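You operate a simulated robot arm through the tools that you are given. There is no shell and no other tool.

You run a simulated robot arm. Do the job below in one go: nothing can be reset, and whatever is moved stays where it is left.

## Task
Clamp the pot, stir the ink till the streaks are gone and close it again.
Fine: use the green paddle and stand it back in the blue cup; the clamp ends open.
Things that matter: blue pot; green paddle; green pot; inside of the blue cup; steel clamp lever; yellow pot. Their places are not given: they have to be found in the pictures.

It is judged by the outcome, as a careful person would: the job done as asked, and still so three seconds after it is handed in. It fails if anything else is knocked over, pushed out of place, dropped, spilled or broken.

## Robot
A 7-joint arm with a two-finger parallel gripper, fixed in place. Base frame: the origin is at the foot of the arm, x ahead of it, y to its left, z up; the work surface is at about z = 820. Units: mm, rad, N and s.
With the tool pointing down near the work surface it reaches from about 260 to 700 mm from the base axis. Its first joint turns from -2.897 to 2.897 rad. Payload 3.43 kg.
The TCP is the grasp point between the finger pads, 30 mm short of the fingertips. In the tool frame z runs along the fingers and y along their closing line. The gripper opens to 94 mm. The fingers are 28 mm wide and 10 mm thick; the gripper's body (50 by 96 mm) begins 55 mm behind the TCP.
Orientation is told as [roll, pitch, yaw] about the base's x, y, z axes, in that order, counted from this pose: with the fingers straight down and closing along the base's y, the tool's x points along the base's -x, its y along +y and its z along -z.

## Interface
- The arm moves only by the tool step_arm. Its arguments are lists of equal length, an entry for each row: "offset": the shift along the tool's x, y, z in mm, a list of three; "delta_rot": the turn, a rotation vector about the tool's x, y, z in rad, a list of three; "gripper": the gripper command, from -1 (shut) to 1 (fully open), values between in proportion. In form: {"offset": [[x, y, z], ...], "delta_rot": [[ax, ay, az], ...], "gripper": [gripper, ...]}. A call has 1 to 20 rows; each row is the pose to reach, as a shift and turn from the pose commanded when the call began, along the tool's axes at that moment. Rows are played at 5 a second. More than 50 mm and 0.15 rad between two rows, or a gripper value outside its range, and nothing of the call is played. A pose out of reach is approached as far as the arm can. The call stops where the force on the tool passes 40 N (or 10 N more than at its start, if that is more) or the arm is blocked; 0.2 s more then pass. The fingers move at their own pace (about 108 mm/s each) and stop on an object; they squeeze with about 25 N. The grip force told is the motor's: it shows also when the fingers shut on nothing. Time passes only in rows, and 0.2 s behind the last, so rows that repeat a pose let the fingers close. It gives the time, the measured TCP pose, the force on the tool (base axes), the opening and the grip force at its end, in the units of the frame above (readings bear some noise), with the torque about the TCP (base axes, N m) and any sound that the robot's microphone picked up, and new pictures: "views" is both (left out), scene, wrist or none.
- Cameras (640 x 400 px; columns grow to the right, rows downward): "scene" is fixed at [49.7, -647.4, 1448.5]; the picture's right is [0.78, -0.63, 0.00], its down [-0.32, -0.40, -0.86] and it looks along [0.54, 0.67, -0.51] (base axes); focal length 339 px, centre (320, 200). "wrist" rides on the gripper at [76, 14, -102] in the tool frame; the picture's right is [-0.18, 0.98, 0.00], its down [-0.75, -0.14, -0.64] and it looks along [-0.63, -0.12, 0.77] (tool axes); focal length 243 px, centre (320, 200).
- move_column(by): slides the trunk up (or, below 0, down) by that many mm; the arm rides with it, the base frame stays. It gives what a move gives, with no picture.
- probe_pixels(camera, pixels): there is no depth. For up to 12 entries [column, row, z] of the newest picture of that camera ("zoom" is the newest enlarged one), the place [x, y] in the base frame at which the ray of that pixel passes the height z, good to about 2 mm. It takes no simulated time.
- enlarge(camera, box): a new picture of the part [left, top, right, bottom] of that camera's present view, enlarged. It takes no simulated time.
- close_job(): hands the job in; it is judged then, once.

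Leave the gripper open and the arm clear of the work at the hand-in unless told otherwise.

The tools are called after "Request:" as a command line: name --argument value ..., lists and objects as JSON in quotes. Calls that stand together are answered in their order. step_arm: Moves the arm, as the interface text tells. Its arguments: {"type":"object","properties":{"offset":{"type":"array","items":{"type":"array","items":{"type":"number"}}},"delta_rot":{"type":"array","items":{"type":"array","items":{"type":"number"}}},"gripper":{"type":"array","items":{"type":"number"}},"views":{"type":"string","enum":["both","scene","wrist","none"]}},"required":["offset","delta_rot","gripper"]} The other tools are called the same way: move_column (by) slides the trunk up or down; probe_pixels (camera, pixels) gives the place at which the rays of pixels pass given heights; enlarge (camera, box) takes an enlarged picture of a part of a camera's view; close_job () hands the job in.

At the start:

```text
clock: 0.0
ee_pos: [466.9, -85.8, 1165.6]
tcp_rot: [0.002, 0.001, -0.001]
contact_force: [-0.2, 0.4, -0.7]
torque: [-0.03, -0.02, 0.0]
gripper_width: 93.6
finger_force: 0.1
trunk travel left (down, up): [-250.0, 340.0]
```

scene: 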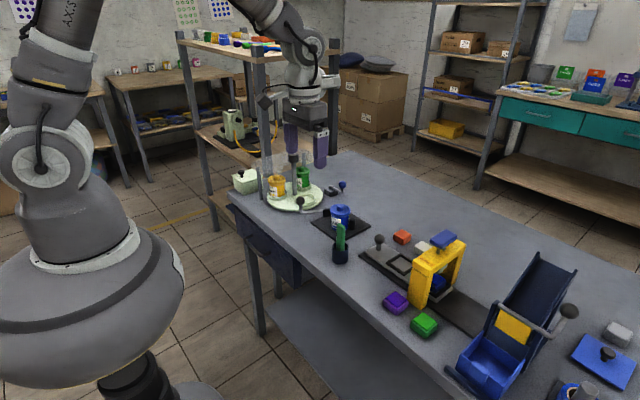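
wrist: 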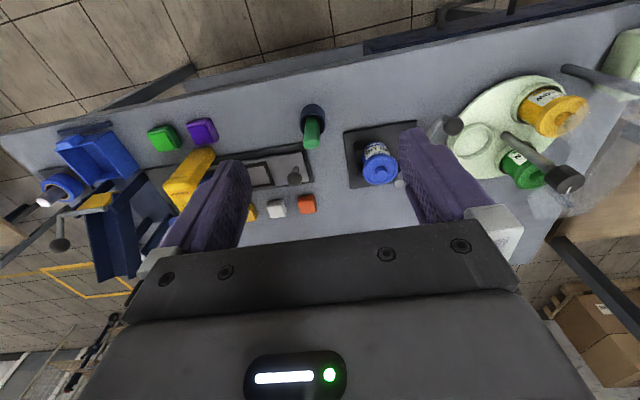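

I see a bench with a blue pot on a black plate near scene (340,215), a green paddle in a dark cup near (340,245), and yellow and green pots on a round tray. I'll enlarge these parts first.

Request:
enlarge --camera "scene" --box '[220, 140, 400, 270]'

Request:
enlarge --camera "wrist" --box '[280, 60, 600, 230]'

Request:
enlarge --camera "scene" --box '[340, 210, 640, 400]'

```text
3.08 times, centred on (310, 205) of scene
```

zoom: 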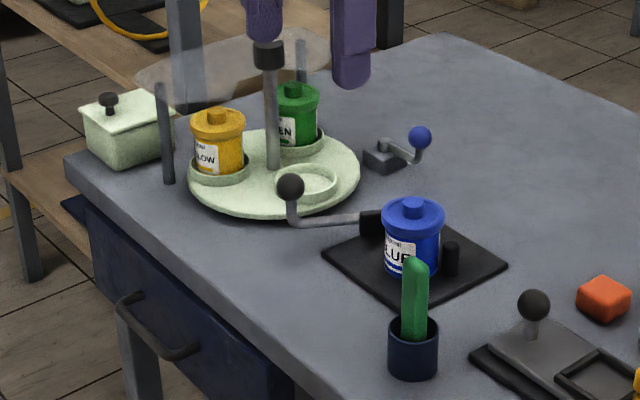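

```text
2.00 times, centred on (440, 145) of wrist
```

zoom: 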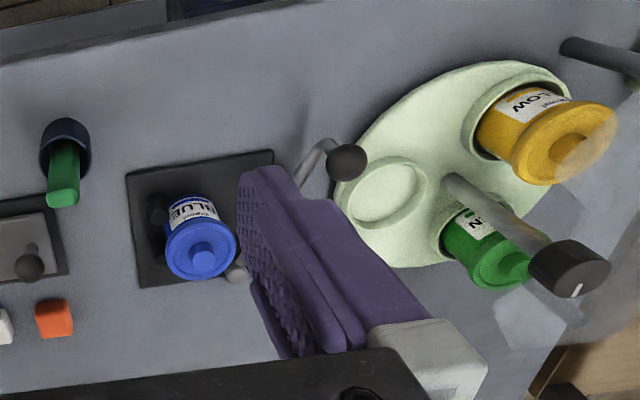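

```text
2.11 times, centred on (490, 305) of scene
```

zoom: 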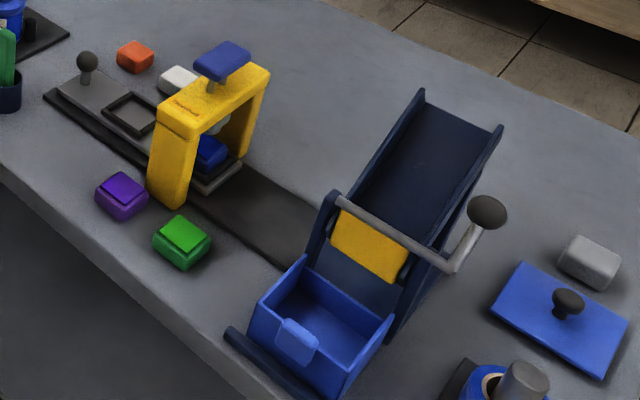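

Blue pot sits on a black plate between two black jaws; the steel lever with a black ball is at scene (300,201). I'll probe the key points in both cameras at several heights to triangulate.

Request:
probe_pixels --camera "scene" --pixels '[[340.5, 205, 900], [340.5, 205, 920], [300.3, 200.8, 840], [300.3, 200.8, 880], [340.2, 247, 860], [340.2, 247, 880], [340.2, 260, 820], [340, 226, 825], [341, 224, 920], [341, 224, 960], [302, 204, 820], [276, 173, 900]]'

Request:
probe_pixels --camera "wrist" --pixels '[[381.5, 172.5, 900], [381.5, 172.5, 920], [453.5, 126, 840], [453.5, 126, 880], [312.5, 110, 860], [312.5, 110, 880], [311, 145, 920], [311, 145, 960], [568, 178, 960], [568, 178, 1000], [345, 132, 825], [417, 186, 825]]'

```text
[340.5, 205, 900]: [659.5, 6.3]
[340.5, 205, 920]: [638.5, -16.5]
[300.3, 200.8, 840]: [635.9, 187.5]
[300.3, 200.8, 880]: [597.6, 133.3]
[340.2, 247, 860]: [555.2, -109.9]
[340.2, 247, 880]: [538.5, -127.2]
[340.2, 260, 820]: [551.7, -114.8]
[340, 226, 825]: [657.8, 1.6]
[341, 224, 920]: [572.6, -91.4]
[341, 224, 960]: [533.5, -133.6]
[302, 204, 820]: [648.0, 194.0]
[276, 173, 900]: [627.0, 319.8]
```

```text
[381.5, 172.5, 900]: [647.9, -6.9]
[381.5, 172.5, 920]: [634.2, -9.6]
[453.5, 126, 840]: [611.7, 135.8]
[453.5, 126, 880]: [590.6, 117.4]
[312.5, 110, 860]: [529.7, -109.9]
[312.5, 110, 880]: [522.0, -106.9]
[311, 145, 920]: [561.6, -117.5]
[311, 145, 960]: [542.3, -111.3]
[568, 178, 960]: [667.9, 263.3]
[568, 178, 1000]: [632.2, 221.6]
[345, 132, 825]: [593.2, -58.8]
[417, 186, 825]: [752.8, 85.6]
```

The blue pot is near (650,-5), with its lid top at about z 908. The lever ball is near (581,109,898), and the paddle top near (551,-114,941). I'll move the wrist camera nearer to look at the clamp and pot.

Request:
step_arm --offset '[[-14, 21, 31], [-28, 42, 62], [-42, 63, 93], [-56, 84, 124], [-70, 103, 150]]' --delta_rot '[[0, 0, 0], [0, 0, 0], [0, 0, 0], [0, 0, 0], [0, 0, 0]]' --gripper '[1, 1, 1, 1, 1]'

```text
clock: 1.2
ee_pos: [535.3, 18.8, 1012.8]
tcp_rot: [0.0, 0.0, -0.001]
contact_force: [-0.5, -0.4, 0.5]
torque: [0.0, 0.04, 0.02]
gripper_width: 94.0
finger_force: 0.1
trunk travel left (down, up): [-250.0, 340.0]
```

scene: 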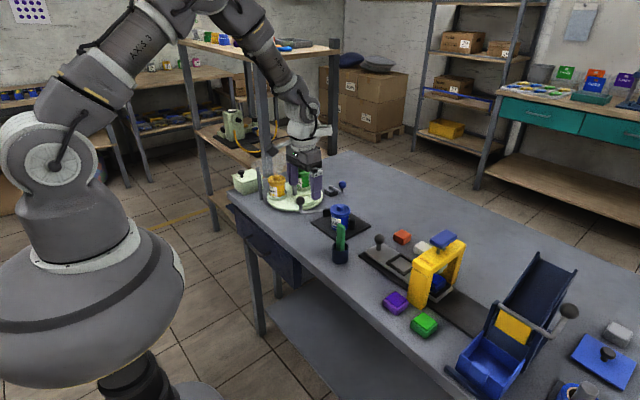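
wrist: 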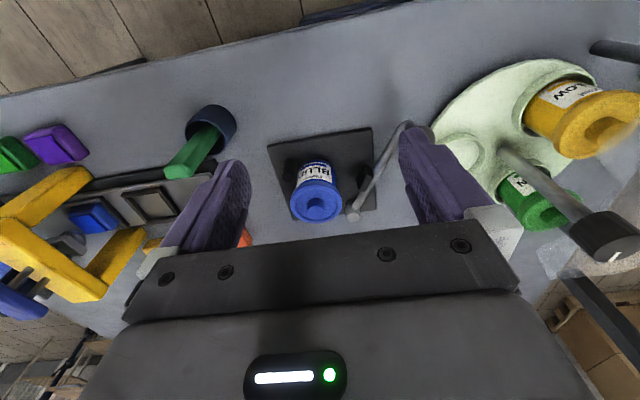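

The pot is at wrist (317,190) with the lever beside it. I'll enlarge this area.

Request:
enlarge --camera "wrist" --box '[240, 100, 440, 230]'

Request:
enlarge --camera "scene" --box '[270, 170, 390, 270]'

Request:
enlarge --camera "wrist" --box '[140, 80, 260, 200]'

```text
3.08 times, centred on (340, 165) of wrist
```

zoom: 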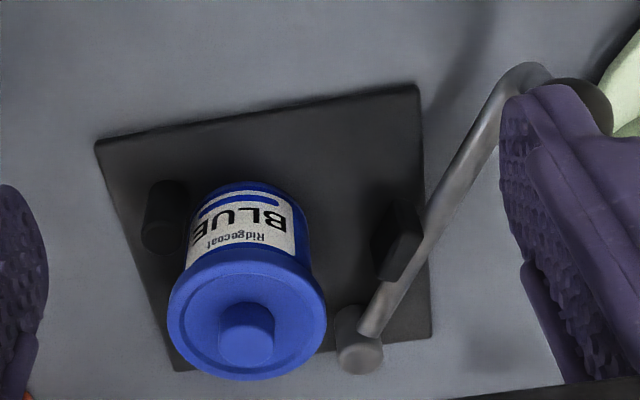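

```text
4.00 times, centred on (330, 220) of scene
```

zoom: 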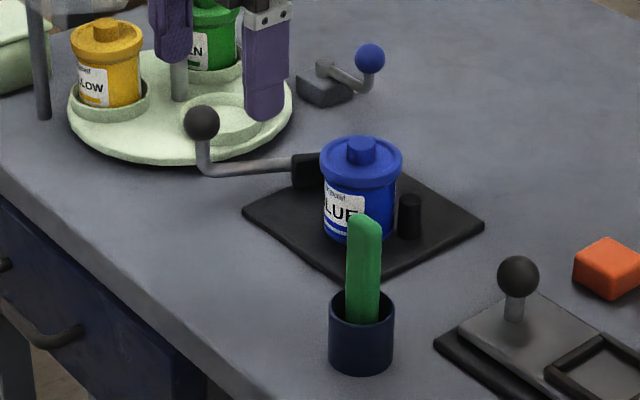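

```text
3.33 times, centred on (200, 140) of wrist
```

zoom: 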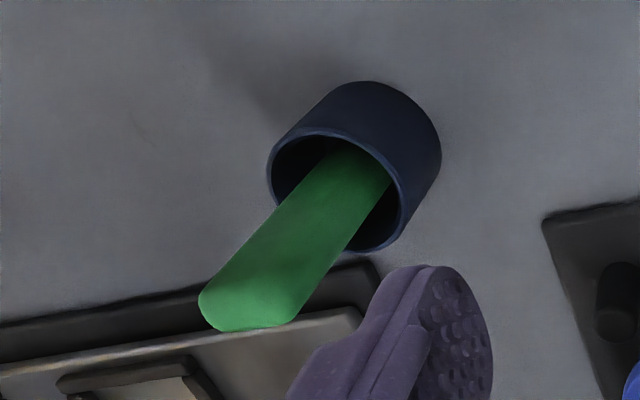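

I'll probe the clamp parts in the current wrist view: pivot, knob, rod bend, plate corners and fixed jaw. I'll probe the cup as well.

Request:
probe_pixels --camera "wrist" --pixels '[[315.9, 208.8, 900], [315.9, 208.8, 910], [317, 214, 890], [352, 209, 850], [352, 209, 860], [361, 191, 850], [408, 126, 850], [366, 132, 820], [270, 146, 820], [289, 170, 850], [211, 122, 860], [178, 171, 941]]'

Request:
probe_pixels --camera "scene" --pixels '[[340.2, 205, 910], [340.2, 212.5, 890], [298, 200.5, 898], [300.5, 213, 850], [322.5, 210, 850], [350, 223, 850], [348, 226, 825], [330, 260, 820], [331, 248, 860], [340, 251, 860], [341, 223, 941], [340.2, 206.5, 900]]'

```text
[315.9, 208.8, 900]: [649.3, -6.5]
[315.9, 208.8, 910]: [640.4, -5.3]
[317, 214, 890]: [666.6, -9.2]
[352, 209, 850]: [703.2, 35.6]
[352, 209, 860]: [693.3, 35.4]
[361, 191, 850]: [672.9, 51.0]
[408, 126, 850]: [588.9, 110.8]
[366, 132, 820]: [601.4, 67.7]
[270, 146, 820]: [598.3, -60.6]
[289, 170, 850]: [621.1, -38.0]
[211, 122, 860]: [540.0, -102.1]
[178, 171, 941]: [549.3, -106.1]
```

```text
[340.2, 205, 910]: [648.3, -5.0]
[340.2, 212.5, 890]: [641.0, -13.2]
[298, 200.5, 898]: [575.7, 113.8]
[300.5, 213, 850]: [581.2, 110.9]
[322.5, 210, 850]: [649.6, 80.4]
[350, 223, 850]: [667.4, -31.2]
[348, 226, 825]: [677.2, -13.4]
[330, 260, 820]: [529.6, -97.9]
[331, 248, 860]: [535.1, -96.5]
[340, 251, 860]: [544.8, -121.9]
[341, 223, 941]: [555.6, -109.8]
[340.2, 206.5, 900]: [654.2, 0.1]
```

Ball, pivot (~(695,36)), and knob agree between the cameras. Before going near the lever I'll check the carousel and its translucent cover for clearance.

Request:
enlarge --camera "scene" --box '[220, 120, 360, 220]'

Request:
enlarge --camera "wrist" --box '[400, 0, 640, 300]'

Request:
probe_pixels --camera "scene" --pixels '[[260.6, 199.5, 820], [296, 210, 840], [324, 195, 840], [277, 178, 920], [303, 172, 920]]'

Request:
probe_pixels --camera "wrist" --pixels '[[600, 235, 960], [600, 235, 980], [600, 235, 1000], [590, 50, 820], [445, 140, 840], [600, 105, 920], [540, 215, 920], [430, 132, 898]]'

```text
4.00 times, centred on (290, 170) of scene
```

zoom: 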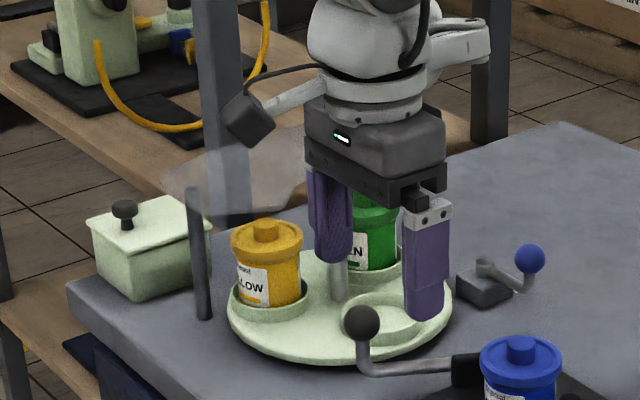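

```text
1.33 times, centred on (520, 150) of wrist
```

zoom: 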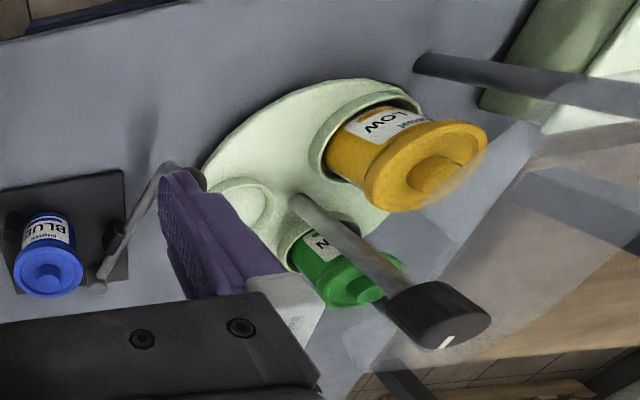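

```text
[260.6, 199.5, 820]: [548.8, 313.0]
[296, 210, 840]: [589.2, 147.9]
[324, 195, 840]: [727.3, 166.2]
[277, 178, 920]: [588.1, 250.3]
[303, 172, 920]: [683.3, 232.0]
```

```text
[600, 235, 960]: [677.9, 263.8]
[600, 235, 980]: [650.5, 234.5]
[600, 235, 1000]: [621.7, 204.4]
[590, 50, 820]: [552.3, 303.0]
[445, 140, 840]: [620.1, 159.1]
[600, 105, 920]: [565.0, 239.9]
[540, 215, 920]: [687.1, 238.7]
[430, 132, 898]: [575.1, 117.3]
```

The carousel stays clear: its knob is near (650,238,980), the pots at y > 230, and the tray edge near (600,150). I'll move above the lever ball at (580,110) with the gripper open to about 60 mm, then look before descending.

Request:
step_arm --offset '[[-15, 31, 0], [-30, 62, 0], [-44, 92, 0], [-44, 92, 0]]' --delta_rot '[[0, 0, 0], [0, 0, 0], [0, 0, 0], [0, 0, 0]]' --gripper '[0.28, 0.28, 0.28, 0.28]'

```text
clock: 2.2
ee_pos: [579.2, 111.3, 1015.3]
tcp_rot: [-0.003, 0.0, 0.001]
contact_force: [-0.5, 0.0, 0.2]
torque: [-0.01, -0.02, 0.01]
gripper_width: 60.1
finger_force: 0.0
trunk travel left (down, up): [-250.0, 340.0]
```

scene: 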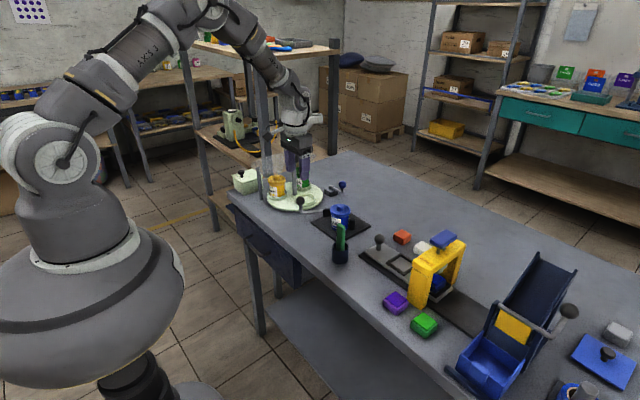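
wrist: 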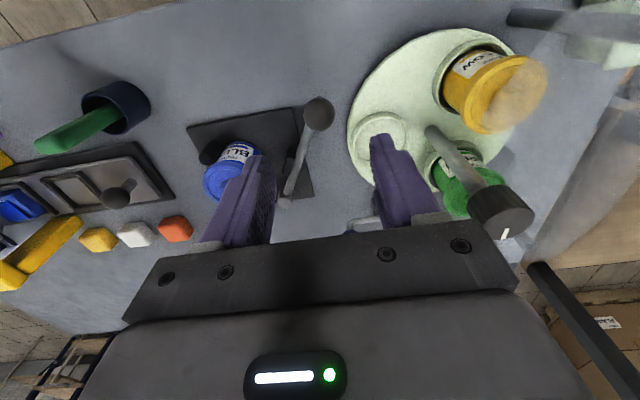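

The ball is at wrist (318,113). I'll probe it and enlarge the clamp.

Request:
probe_pixels --camera "wrist" --pixels '[[318.5, 113, 898], [318.5, 113, 890], [287, 198, 850], [288, 194, 860]]'

Request:
enlarge --camera "wrist" --box '[180, 80, 360, 220]'

Request:
enlarge --camera "scene" --box '[260, 140, 380, 240]'

```text
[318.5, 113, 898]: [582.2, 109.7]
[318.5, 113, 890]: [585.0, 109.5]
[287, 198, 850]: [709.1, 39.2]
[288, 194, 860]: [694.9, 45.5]
```

```text
2.86 times, centred on (270, 150) of wrist
```

zoom: 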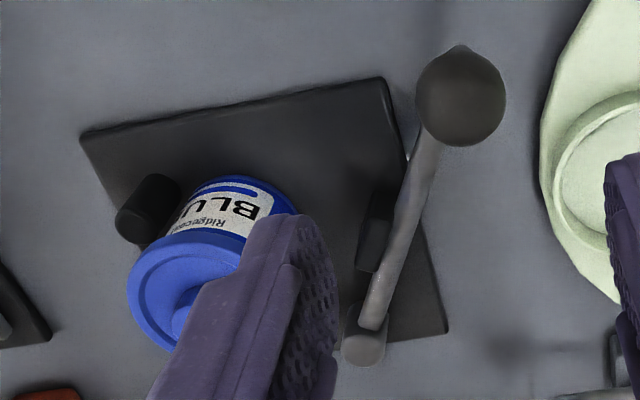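

```text
4.00 times, centred on (320, 190) of scene
```

zoom: 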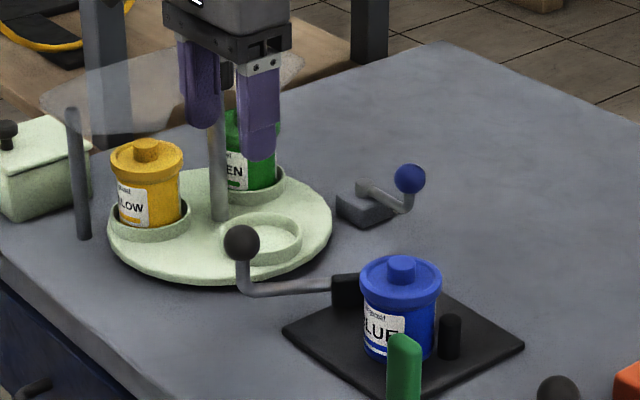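

The ball is confirmed at about (581,110,898). I'll descend straight onto it, caging it with 60 mm of opening.

Request:
step_arm --offset '[[0, 0, 35], [0, 0, 70], [0, 0, 100], [0, 0, 116], [0, 0, 116]]' --delta_rot '[[0, 0, 0], [0, 0, 0], [0, 0, 0], [0, 0, 0], [0, 0, 0]]' --gripper '[0.28, 0.28, 0.28, 0.28, 0.28]'

```text
clock: 3.4
ee_pos: [579.2, 112.6, 896.9]
tcp_rot: [0.0, 0.001, 0.0]
contact_force: [0.0, -0.3, -0.4]
torque: [0.02, 0.0, 0.0]
gripper_width: 59.9
finger_force: 0.1
trunk travel left (down, up): [-250.0, 340.0]
```

scene: 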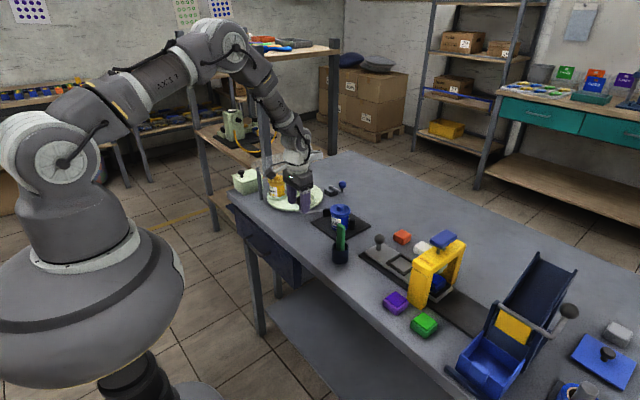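
wrist: 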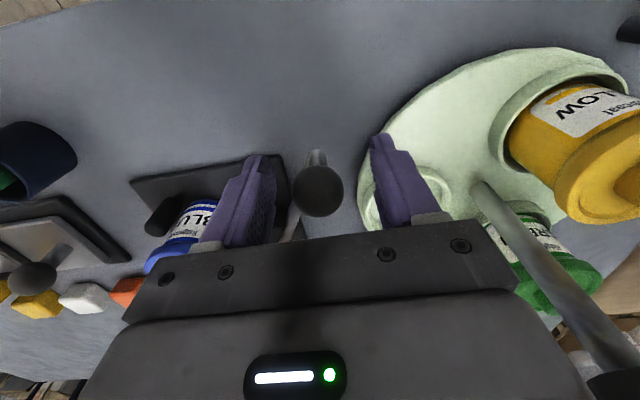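

The ball sits between the fingers. I'll narrow to about 34 mm and swing it toward the pot (−y) along the arc about the pivot near (698,40), part way first.

Request:
step_arm --offset '[[0, 0, 0], [0, 0, 0], [3.1, -6.2, 0], [6.3, -12.5, 0], [9.1, -19.1, 0], [11.6, -25.7, 0], [13.7, -32.5, 0], [13.7, -32.5, 0]]' --delta_rot '[[0, 0, 0], [0, 0, 0], [0, 0, 0], [0, 0, 0], [0, 0, 0], [0, 0, 0], [0, 0, 0], [0, 0, 0]]' --gripper '[-0.277, -0.277, -0.277, -0.277, -0.277, -0.277, -0.277, -0.277]'

```text
clock: 5.2
ee_pos: [567.5, 77.3, 898.6]
tcp_rot: [0.001, 0.0, 0.0]
contact_force: [3.1, -2.6, 0.7]
torque: [-0.03, -0.02, -0.03]
gripper_width: 35.6
finger_force: 1.8
trunk travel left (down, up): [-250.0, 340.0]
```

scene: 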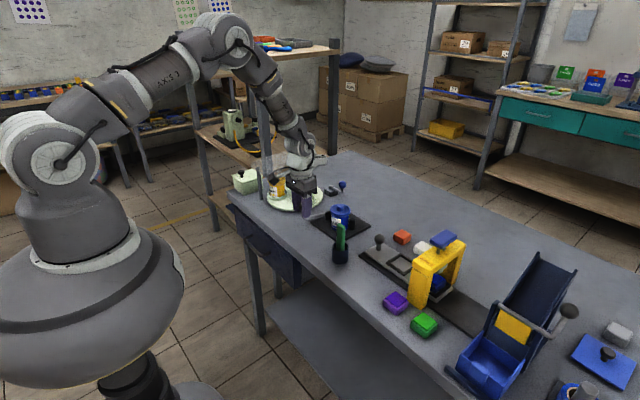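
wrist: 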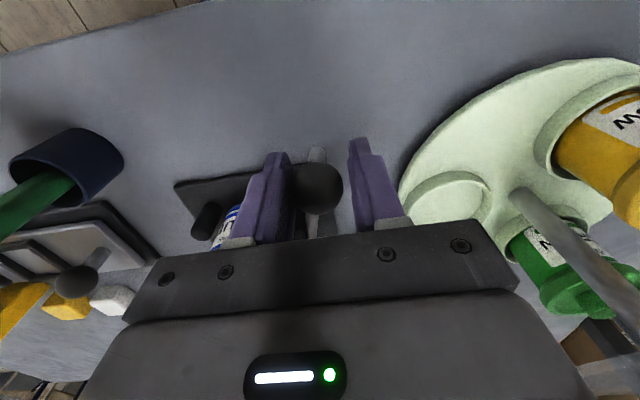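

The lever is following with low force (~3 N). I'll continue the arc and watch the force.

Request:
step_arm --offset '[[0.9, -3.4, 0], [1.8, -6.9, 0], [2.6, -10.4, 0], [3.2, -13.9, 0], [3.8, -17.4, 0], [4.3, -20.9, 0]]' --delta_rot '[[0, 0, 0], [0, 0, 0], [0, 0, 0], [0, 0, 0], [0, 0, 0], [0, 0, 0]]' --gripper '[-0.277, -0.277, -0.277, -0.277, -0.277, -0.277]'

```text
clock: 6.6
ee_pos: [561.4, 56.7, 898.4]
tcp_rot: [-0.002, 0.0, 0.001]
contact_force: [1.4, -2.8, 0.4]
torque: [0.0, -0.02, 0.0]
gripper_width: 35.2
finger_force: 0.7
trunk travel left (down, up): [-250.0, 340.0]
```

scene: 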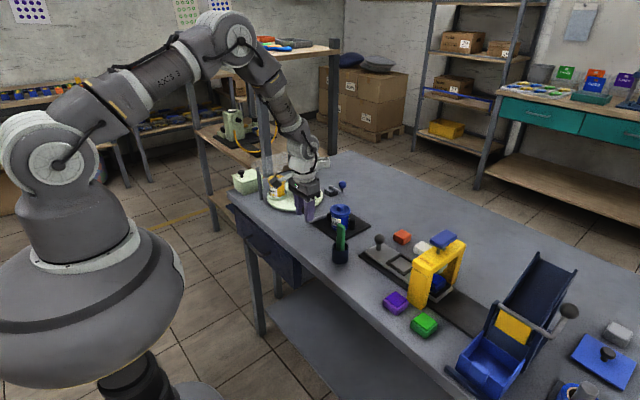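
wrist: 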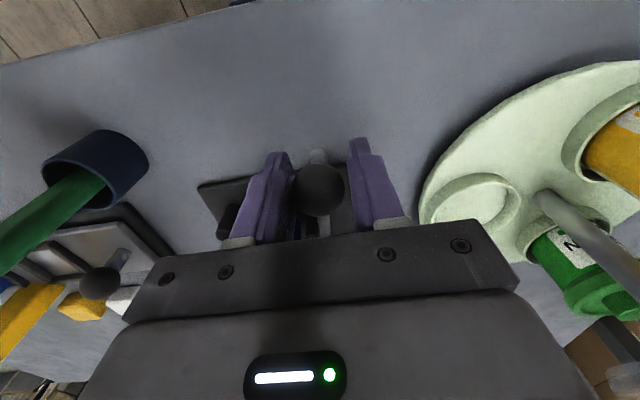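

Force is still low, so I'll keep swinging in small steps.

Request:
step_arm --offset '[[0.4, -3.6, 0], [0.7, -7.1, 0], [0.9, -10.6, 0], [1.0, -14.2, 0], [1.0, -17.7, 0], [0.9, -21.3, 0]]' --delta_rot '[[0, 0, 0], [0, 0, 0], [0, 0, 0], [0, 0, 0], [0, 0, 0], [0, 0, 0]]' --gripper '[-0.277, -0.277, -0.277, -0.277, -0.277, -0.277]'

```text
clock: 8.0
ee_pos: [561.4, 35.8, 898.4]
tcp_rot: [0.0, 0.0, -0.001]
contact_force: [1.6, -3.1, 0.0]
torque: [-0.01, -0.02, 0.01]
gripper_width: 35.3
finger_force: 1.3
trunk travel left (down, up): [-250.0, 340.0]
```

scene: 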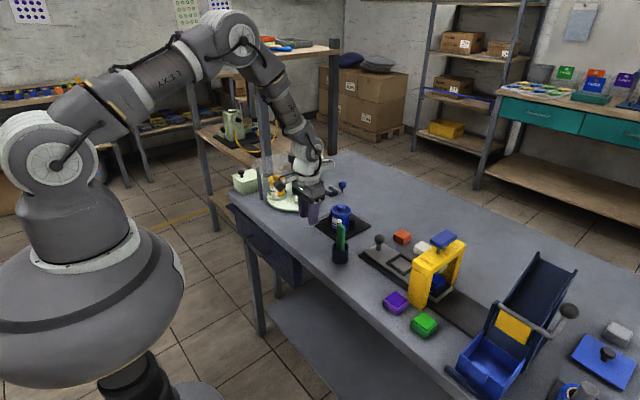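
wrist: 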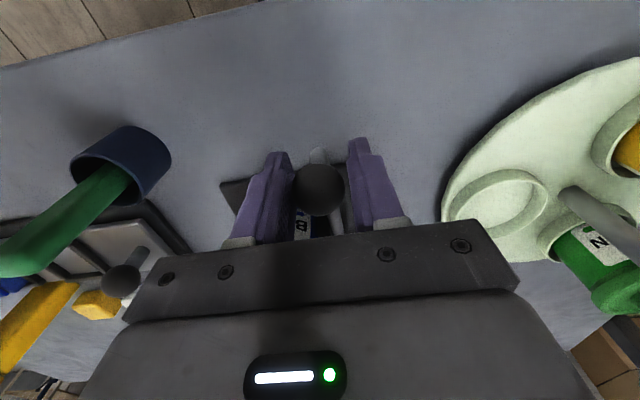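

I'll check the pad-to-pot gap.

Request:
enlarge --camera "scene" --box '[300, 180, 380, 250]'

Request:
enlarge --camera "wrist" --box '[210, 140, 370, 250]'

```text
5.71 times, centred on (340, 215) of scene
```

zoom: 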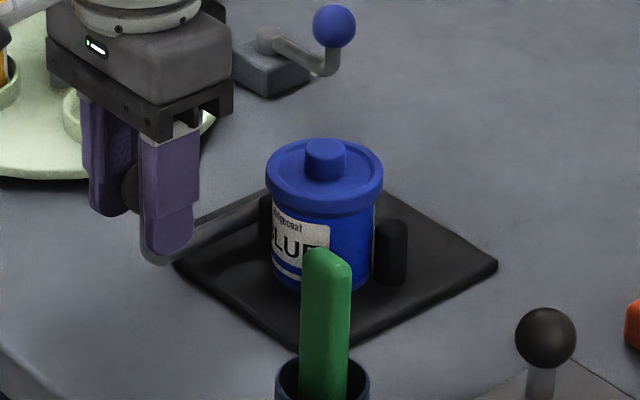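

```text
3.64 times, centred on (290, 195) of wrist
```

zoom: 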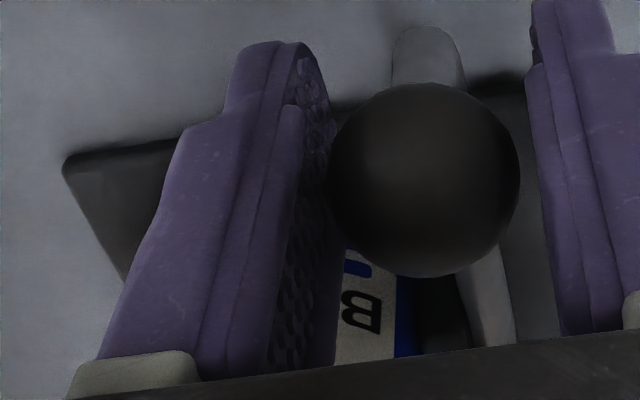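

The pad is near the pot. I'll keep closing in fine steps, watching for the clamping force.

Request:
step_arm --offset '[[0, -1.5, 0], [-0.1, -3, 0], [-0.2, -4.5, 0], [-0.3, -6, 0], [-0.4, -7.5, 0], [-0.4, -7.5, 0]]' --delta_rot '[[0, 0, 0], [0, 0, 0], [0, 0, 0], [0, 0, 0], [0, 0, 0], [0, 0, 0]]' --gripper '[-0.277, -0.277, -0.277, -0.277, -0.277, -0.277]' --views "wrist"

```text
clock: 9.4
ee_pos: [560.1, 27.7, 898.5]
tcp_rot: [0.0, -0.002, 0.004]
contact_force: [-0.3, 0.0, -0.4]
torque: [0.04, -0.01, -0.02]
gripper_width: 34.0
finger_force: 0.0
trunk travel left (down, up): [-250.0, 340.0]
```

wrist: 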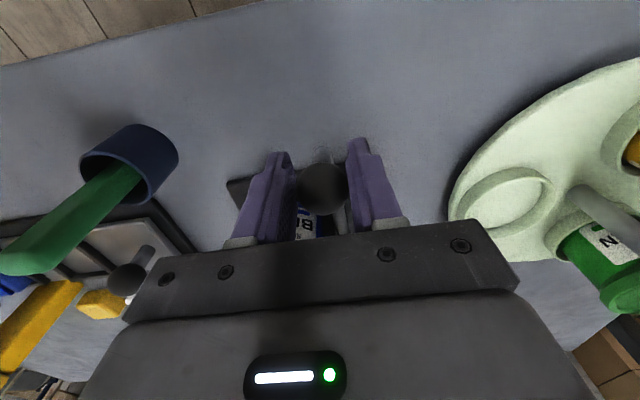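

Force dropped to zero, so I'll look closely.

Request:
enlarge --camera "wrist" --box '[210, 140, 410, 250]'

Request:
enlarge --camera "scene" --box '[300, 180, 380, 250]'

```text
3.20 times, centred on (310, 195) of wrist
```

zoom: 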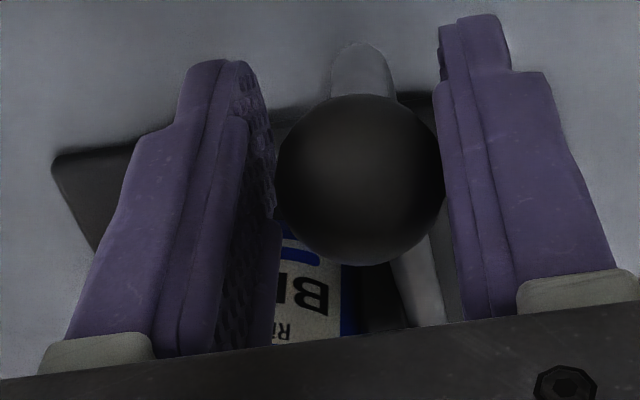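

```text
5.71 times, centred on (340, 215) of scene
```

zoom: 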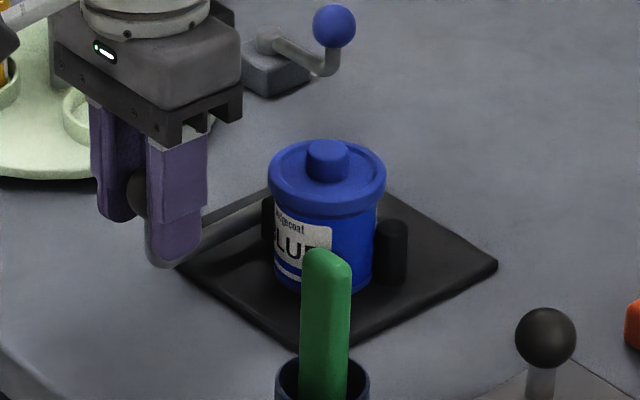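

The ball now rests on the +y finger, and the pot shifted by about 1 mm, so the pad has touched it. I'll continue pushing gently.

Request:
step_arm --offset '[[-0.1, -1.5, 0], [-0.3, -3, 0], [-0.5, -4.5, 0], [-0.7, -6, 0], [-0.7, -6, 0]]' --delta_rot '[[0, 0, 0], [0, 0, 0], [0, 0, 0], [0, 0, 0], [0, 0, 0]]' --gripper '[-0.277, -0.277, -0.277, -0.277, -0.277]' --views "wrist"

Request:
enlarge --camera "scene" --box '[300, 180, 380, 250]'

```text
clock: 10.6
ee_pos: [560.5, 23.8, 898.6]
tcp_rot: [0.0, 0.001, 0.003]
contact_force: [2.3, 9.8, 1.7]
torque: [0.08, 0.0, 0.05]
gripper_width: 39.2
finger_force: 4.4
trunk travel left (down, up): [-250.0, 340.0]
```

wrist: 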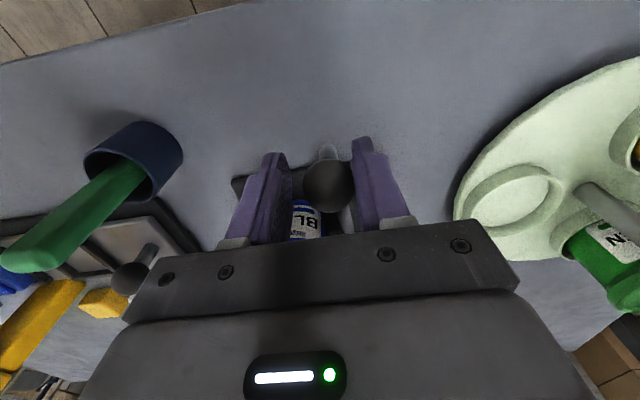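

```text
5.71 times, centred on (340, 215) of scene
```

zoom: 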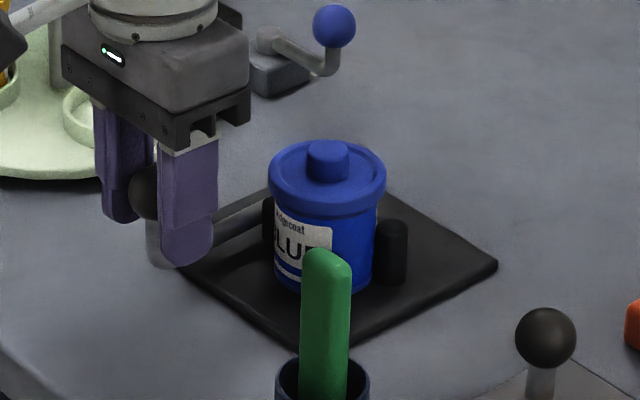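

The pad is now pressing the pot (about 10 N on the ball). I'll grip the ball and push a bit firmer to seat the clamp.

Request:
step_arm --offset '[[0, 0, 0], [0, 0, 0], [-0.1, -1.5, 0], [-0.2, -3, 0], [-0.3, -4, 0], [-0.3, -4, 0]]' --delta_rot '[[0, 0, 0], [0, 0, 0], [0, 0, 0], [0, 0, 0], [0, 0, 0], [0, 0, 0]]' --gripper '[-1, -1, -1, -1, -1, -1]' --views "wrist"

Request:
enlarge --camera "scene" --box '[300, 180, 380, 250]'

```text
clock: 11.4
ee_pos: [562.4, 27.4, 899.8]
tcp_rot: [0.006, -0.002, 0.003]
contact_force: [1.8, 25.9, 0.2]
torque: [0.51, 0.06, 0.28]
gripper_width: 29.7
finger_force: 45.0
trunk travel left (down, up): [-250.0, 340.0]
stopped in row 4: the force on the tool passed its limit at 42 N (the readings are from after the stop); the commanded pose is now the measured one
```

wrist: 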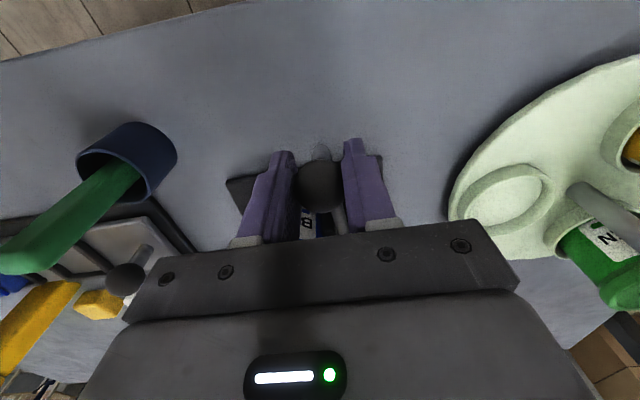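

```text
5.71 times, centred on (340, 215) of scene
```

zoom: 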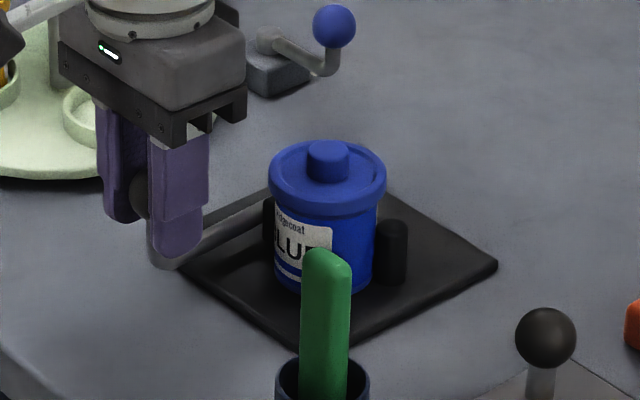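

The lever came up against a solid stop, ball at about (561,27). I'll open the fingers and see whether the lever stays closed.

Request:
step_arm --offset '[[0, 0, 0], [0, 0, 0], [0, 0, 0]]' --delta_rot '[[0, 0, 0], [0, 0, 0], [0, 0, 0]]' --gripper '[0.3, 0.3, 0.3]'

Request:
enlarge --camera "wrist" --box '[210, 120, 410, 250]'

Request:
enlarge --camera "scene" --box '[300, 180, 380, 250]'

```text
clock: 12.2
ee_pos: [563.0, 22.5, 898.6]
tcp_rot: [0.004, -0.002, 0.0]
contact_force: [0.5, -0.3, -0.1]
torque: [-0.04, 0.02, -0.02]
gripper_width: 61.1
finger_force: 0.2
trunk travel left (down, up): [-250.0, 340.0]
```

scene: 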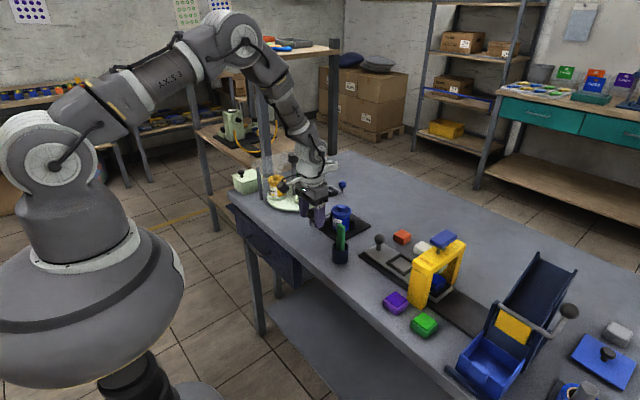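
wrist: 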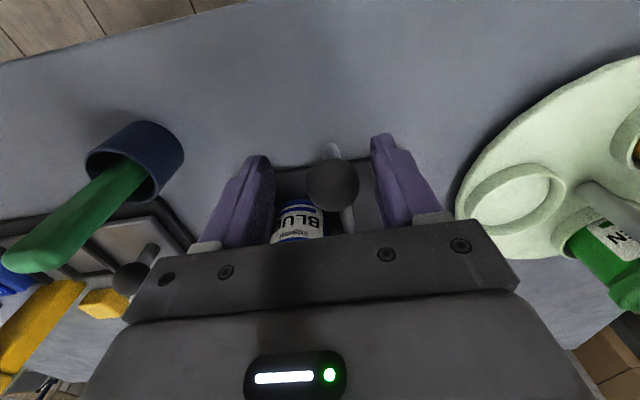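

```text
3.08 times, centred on (310, 185) of wrist
```

zoom: 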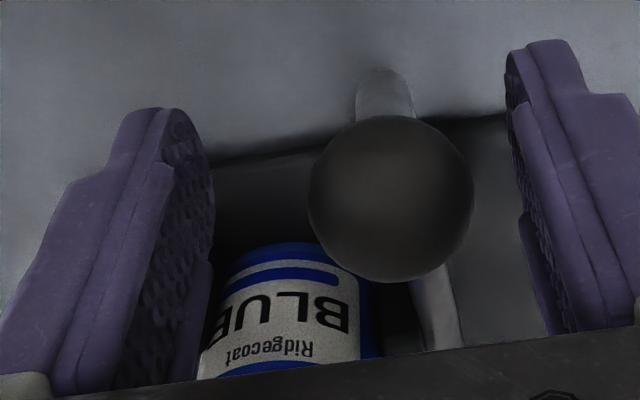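

```text
5.71 times, centred on (340, 215) of scene
```

zoom: 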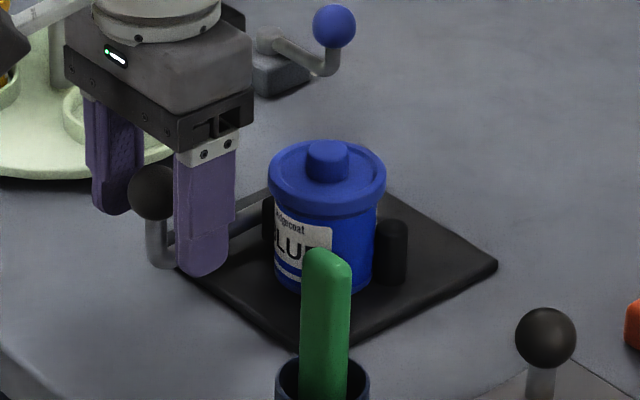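

The lever stays closed. I'll rise clear and move back for a good look at pot, lid and paddle.

Request:
step_arm --offset '[[0, 0, -40], [0, 0, -80], [0, 0, -120], [15, -25, -140], [30, -50, -140], [30, -50, -140]]' --delta_rot '[[0, 0, 0], [0, 0, 0], [0, 0, 0], [0, 0, 0], [0, 0, 0], [0, 0, 0]]' --gripper '[0.3, 0.3, 0.3, 1, 1, 1]'

Request:
enlarge --camera "wrist" --box '[200, 80, 440, 230]'

Request:
enlarge --camera "scene" --box '[290, 180, 390, 270]'

```text
clock: 13.6
ee_pos: [531.2, -28.1, 1040.1]
tcp_rot: [0.005, -0.003, 0.001]
contact_force: [0.2, 0.6, -0.6]
torque: [-0.01, 0.01, -0.01]
gripper_width: 94.0
finger_force: 0.1
trunk travel left (down, up): [-250.0, 340.0]
```

scene: 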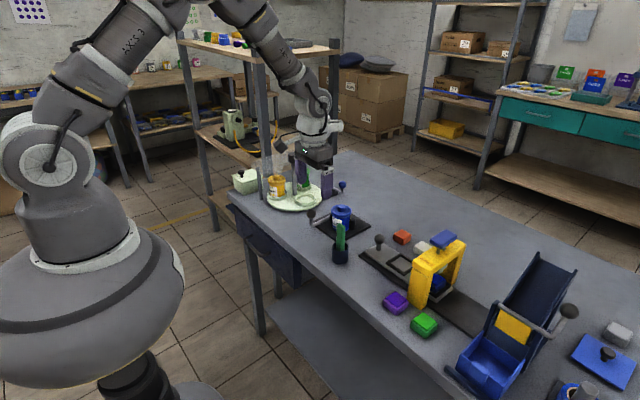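
wrist: 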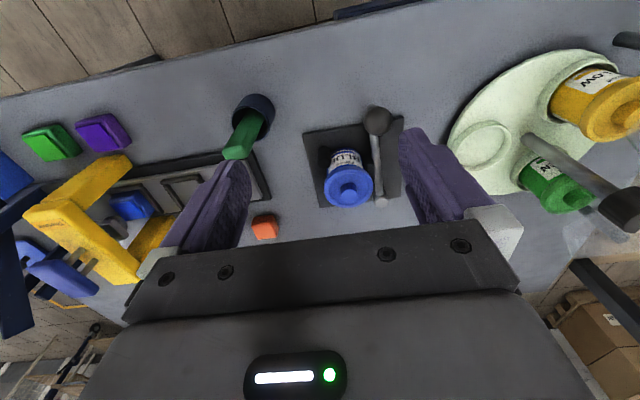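

```text
2.67 times, centred on (320, 155) of wrist
```

zoom: 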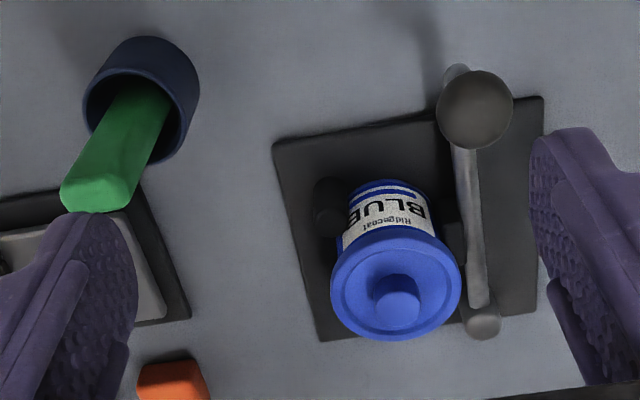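

```text
4.44 times, centred on (340, 225) of scene
```

zoom: 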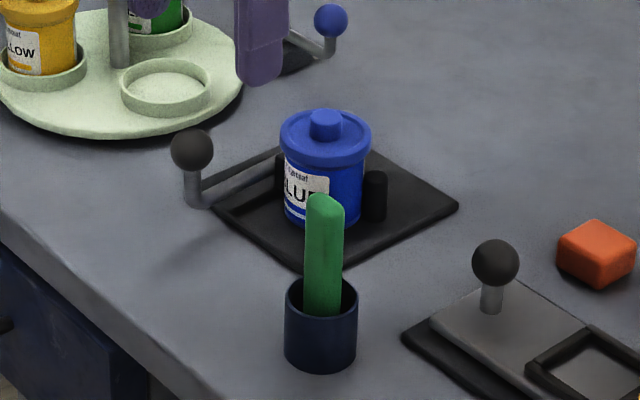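

The clamp is closed and holding. I'll triangulate the lid knob and lid rim from both views.

Request:
probe_pixels --camera "wrist" --pixels '[[348.8, 205, 900], [348.8, 205, 910], [324.1, 200, 890], [373, 203.5, 890], [348.5, 202, 890], [348.5, 212, 900], [249, 109, 860], [265, 111, 860], [236.5, 150, 941], [229.5, 153, 941]]'

Request:
probe_pixels --camera "scene" --pixels '[[341.35, 204, 900], [341.35, 204, 910], [341.35, 204, 920], [331.3, 212, 890], [351.3, 213, 890], [341, 212, 890], [341.2, 210, 895]]'

```text
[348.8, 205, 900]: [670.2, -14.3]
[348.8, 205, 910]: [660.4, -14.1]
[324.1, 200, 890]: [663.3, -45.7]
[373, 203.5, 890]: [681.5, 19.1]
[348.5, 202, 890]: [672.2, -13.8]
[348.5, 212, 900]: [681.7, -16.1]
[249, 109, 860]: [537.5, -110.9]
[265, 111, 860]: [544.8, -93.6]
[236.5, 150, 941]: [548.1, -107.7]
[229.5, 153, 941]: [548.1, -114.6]
```

```text
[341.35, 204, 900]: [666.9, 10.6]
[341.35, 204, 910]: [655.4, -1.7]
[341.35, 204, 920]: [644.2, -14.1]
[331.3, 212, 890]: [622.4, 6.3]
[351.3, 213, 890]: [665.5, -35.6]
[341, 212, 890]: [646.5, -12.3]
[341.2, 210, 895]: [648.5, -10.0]
```

I mis-converted the zoomed wrist rows, so I'll probe again with corrected pixels.

Request:
probe_pixels --camera "wrist" --pixels '[[348.8, 187.5, 910], [348.8, 187.5, 920], [324.1, 183.5, 895], [372.5, 186, 895], [348.3, 185, 895], [249, 111.5, 860], [236.5, 149.5, 941]]'

Request:
enlarge --camera "scene" --box '[320, 195, 364, 225]'

Request:
enlarge --camera "wrist" --box '[310, 140, 390, 210]'

```text
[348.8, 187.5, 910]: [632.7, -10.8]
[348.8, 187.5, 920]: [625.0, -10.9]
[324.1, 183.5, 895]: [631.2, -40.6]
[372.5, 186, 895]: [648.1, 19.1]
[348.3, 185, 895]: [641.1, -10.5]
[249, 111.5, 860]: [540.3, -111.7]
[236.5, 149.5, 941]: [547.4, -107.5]
```

```text
13.33 times, centred on (342, 210) of scene
```

zoom: 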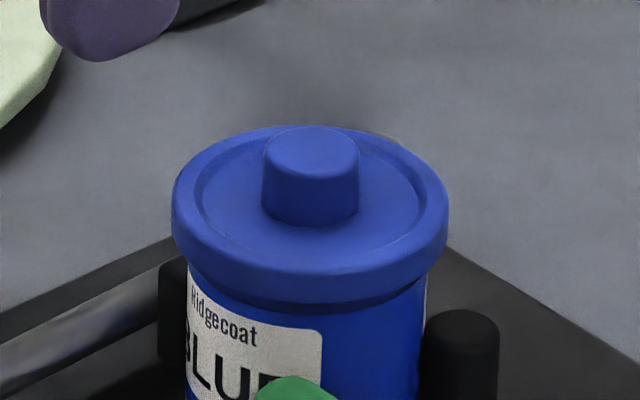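

```text
5.71 times, centred on (350, 175) of wrist
```

zoom: 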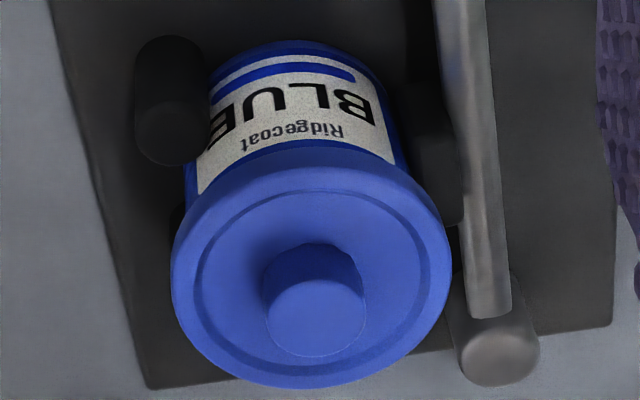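

Request:
probe_pixels --camera "wrist" --pixels '[[349.1, 195.1, 905], [349.1, 195.1, 915], [348.6, 188.5, 890], [348.6, 188.5, 900], [327.8, 154, 850]]'

Request:
probe_pixels --camera "scene" --pixels '[[341.3, 206.2, 905], [341.3, 206.2, 915], [341.3, 210.4, 890], [341.3, 210.4, 900]]'

```text
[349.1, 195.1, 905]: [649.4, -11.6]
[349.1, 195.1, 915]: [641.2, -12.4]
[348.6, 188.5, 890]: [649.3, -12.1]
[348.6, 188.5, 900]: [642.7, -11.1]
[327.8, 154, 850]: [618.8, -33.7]
```

```text
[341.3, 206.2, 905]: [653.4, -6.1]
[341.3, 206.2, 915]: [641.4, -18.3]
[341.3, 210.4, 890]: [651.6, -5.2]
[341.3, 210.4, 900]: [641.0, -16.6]
```

Both cameras agree: knob top at (646,-12,910), lid top z≈895.5, knob Ø≈22, lid Ø≈62. I'll probe the bench edge and free areas to choose a set-down spot for the lid.

Request:
probe_pixels --camera "wrist" --pixels '[[150, 62, 820], [280, 32, 820], [380, 10, 820], [303, 132, 820], [330, 100, 820], [380, 80, 820], [265, 150, 820], [265, 200, 820], [322, 208, 820], [290, 180, 820]]'

Request:
probe_pixels --camera "scene" --pixels '[[253, 220, 820], [300, 268, 820], [330, 275, 820], [390, 385, 820], [310, 240, 820], [300, 230, 820]]'

```text
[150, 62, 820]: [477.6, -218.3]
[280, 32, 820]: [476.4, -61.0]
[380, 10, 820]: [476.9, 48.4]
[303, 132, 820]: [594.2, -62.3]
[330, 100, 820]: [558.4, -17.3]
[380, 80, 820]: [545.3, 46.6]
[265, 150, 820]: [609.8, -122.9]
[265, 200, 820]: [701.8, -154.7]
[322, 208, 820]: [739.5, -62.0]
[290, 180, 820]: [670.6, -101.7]
```

```text
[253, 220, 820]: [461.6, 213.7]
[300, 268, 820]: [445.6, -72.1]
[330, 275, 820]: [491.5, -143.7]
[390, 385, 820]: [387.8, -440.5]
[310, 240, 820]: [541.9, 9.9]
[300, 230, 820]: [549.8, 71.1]
```

The bench between cup and lever is free around (530,-45), so that's where the lid will go. Now I'll move above the knob.

Request:
step_arm --offset '[[-30, 4, 0], [-60, 8, 0], [-90, 12, 0], [-114, 16, 20], [-114, 16, 60], [-114, 16, 70], [-114, 16, 70]]' --delta_rot '[[0, 0, 0], [0, 0, 0], [0, 0, 0], [0, 0, 0], [0, 0, 0], [0, 0, 0], [0, 0, 0]]' --gripper '[0.064, 0.064, 0.064, 0.064, 0.064, 0.064, 0.064]'

Request:
enlarge --camera "scene" --box '[310, 170, 374, 225]'

Request:
enlarge --camera "wrist" --box '[240, 100, 400, 230]'

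```text
clock: 15.2
ee_pos: [646.7, -9.5, 969.3]
tcp_rot: [0.005, -0.002, 0.004]
contact_force: [0.5, 0.5, -0.1]
torque: [0.01, 0.01, 0.02]
gripper_width: 50.2
finger_force: 0.1
trunk travel left (down, up): [-250.0, 340.0]
```

scene: 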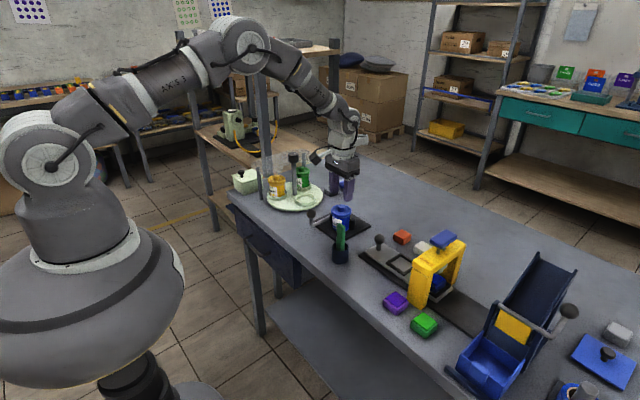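
wrist: 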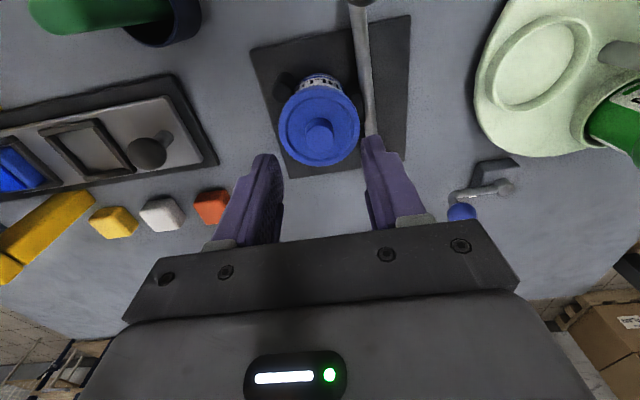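

```text
7.27 times, centred on (342, 198) of scene
```

zoom: 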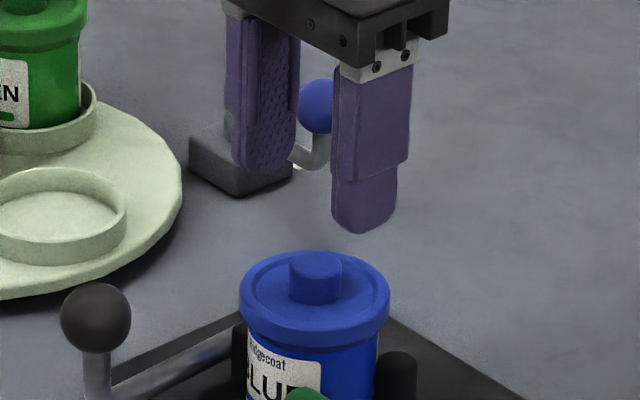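

```text
3.08 times, centred on (320, 165) of wrist
```

zoom: 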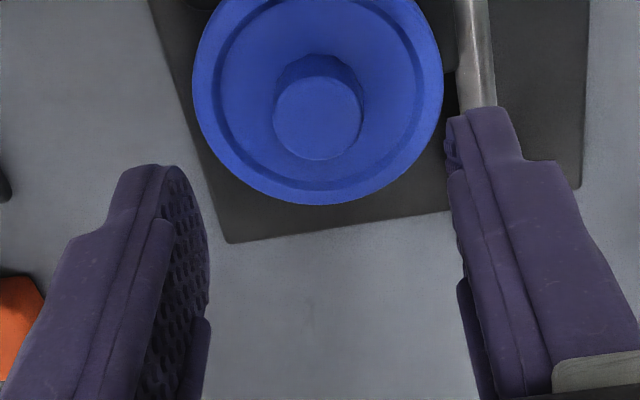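

Request:
probe_pixels --camera "wrist" --pixels '[[319.3, 140.6, 910], [319.3, 130, 895]]'

```text
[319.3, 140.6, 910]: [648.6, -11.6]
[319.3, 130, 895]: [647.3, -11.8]
```

The knob is at (647.5,-11.7,910). I'll descend so the tips stop just above the lid (TCP z≈930) and close on the knob.

Request:
step_arm --offset '[[-1, -1, 20], [-1, -1, 34], [-1, -1, 39], [-1, -1, 39], [-1, -1, 39], [-1, -1, 39], [-1, -1, 39]]' --delta_rot '[[0, 0, 0], [0, 0, 0], [0, 0, 0], [0, 0, 0], [0, 0, 0], [0, 0, 0], [0, 0, 0]]' --gripper '[0.064, 0.064, 0.064, -1, -1, -1, -1]'

Request:
enlarge --camera "scene" --box '[310, 170, 374, 225]'

```text
clock: 16.8
ee_pos: [647.1, -11.3, 932.0]
tcp_rot: [0.005, -0.001, 0.003]
contact_force: [-1.0, -0.5, -0.1]
torque: [-0.03, 0.0, 0.02]
gripper_width: 16.4
finger_force: 25.5
trunk travel left (down, up): [-250.0, 340.0]
heard: snap
```

scene: 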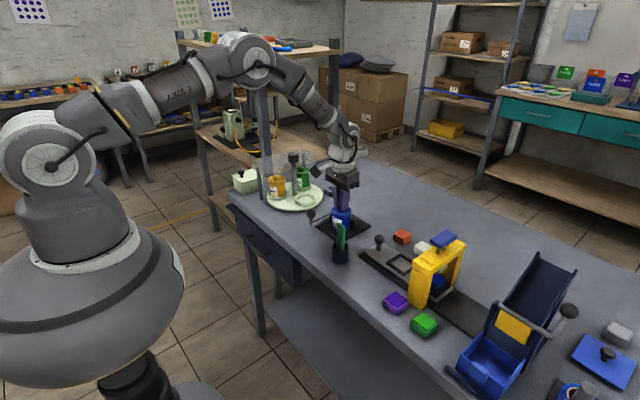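
wrist: 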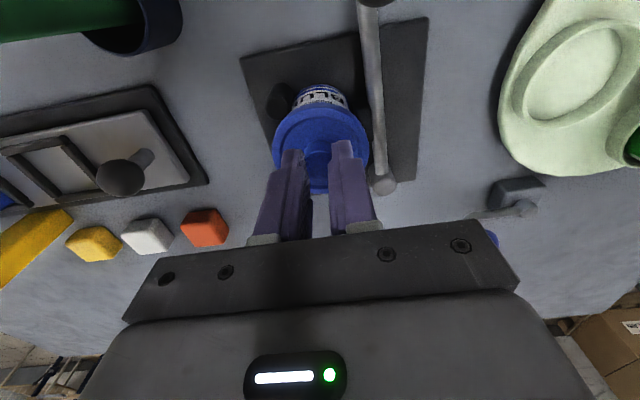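

```text
7.27 times, centred on (342, 198) of scene
```

zoom: 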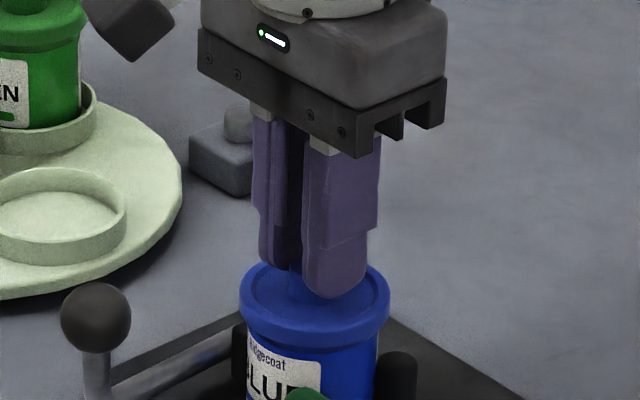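

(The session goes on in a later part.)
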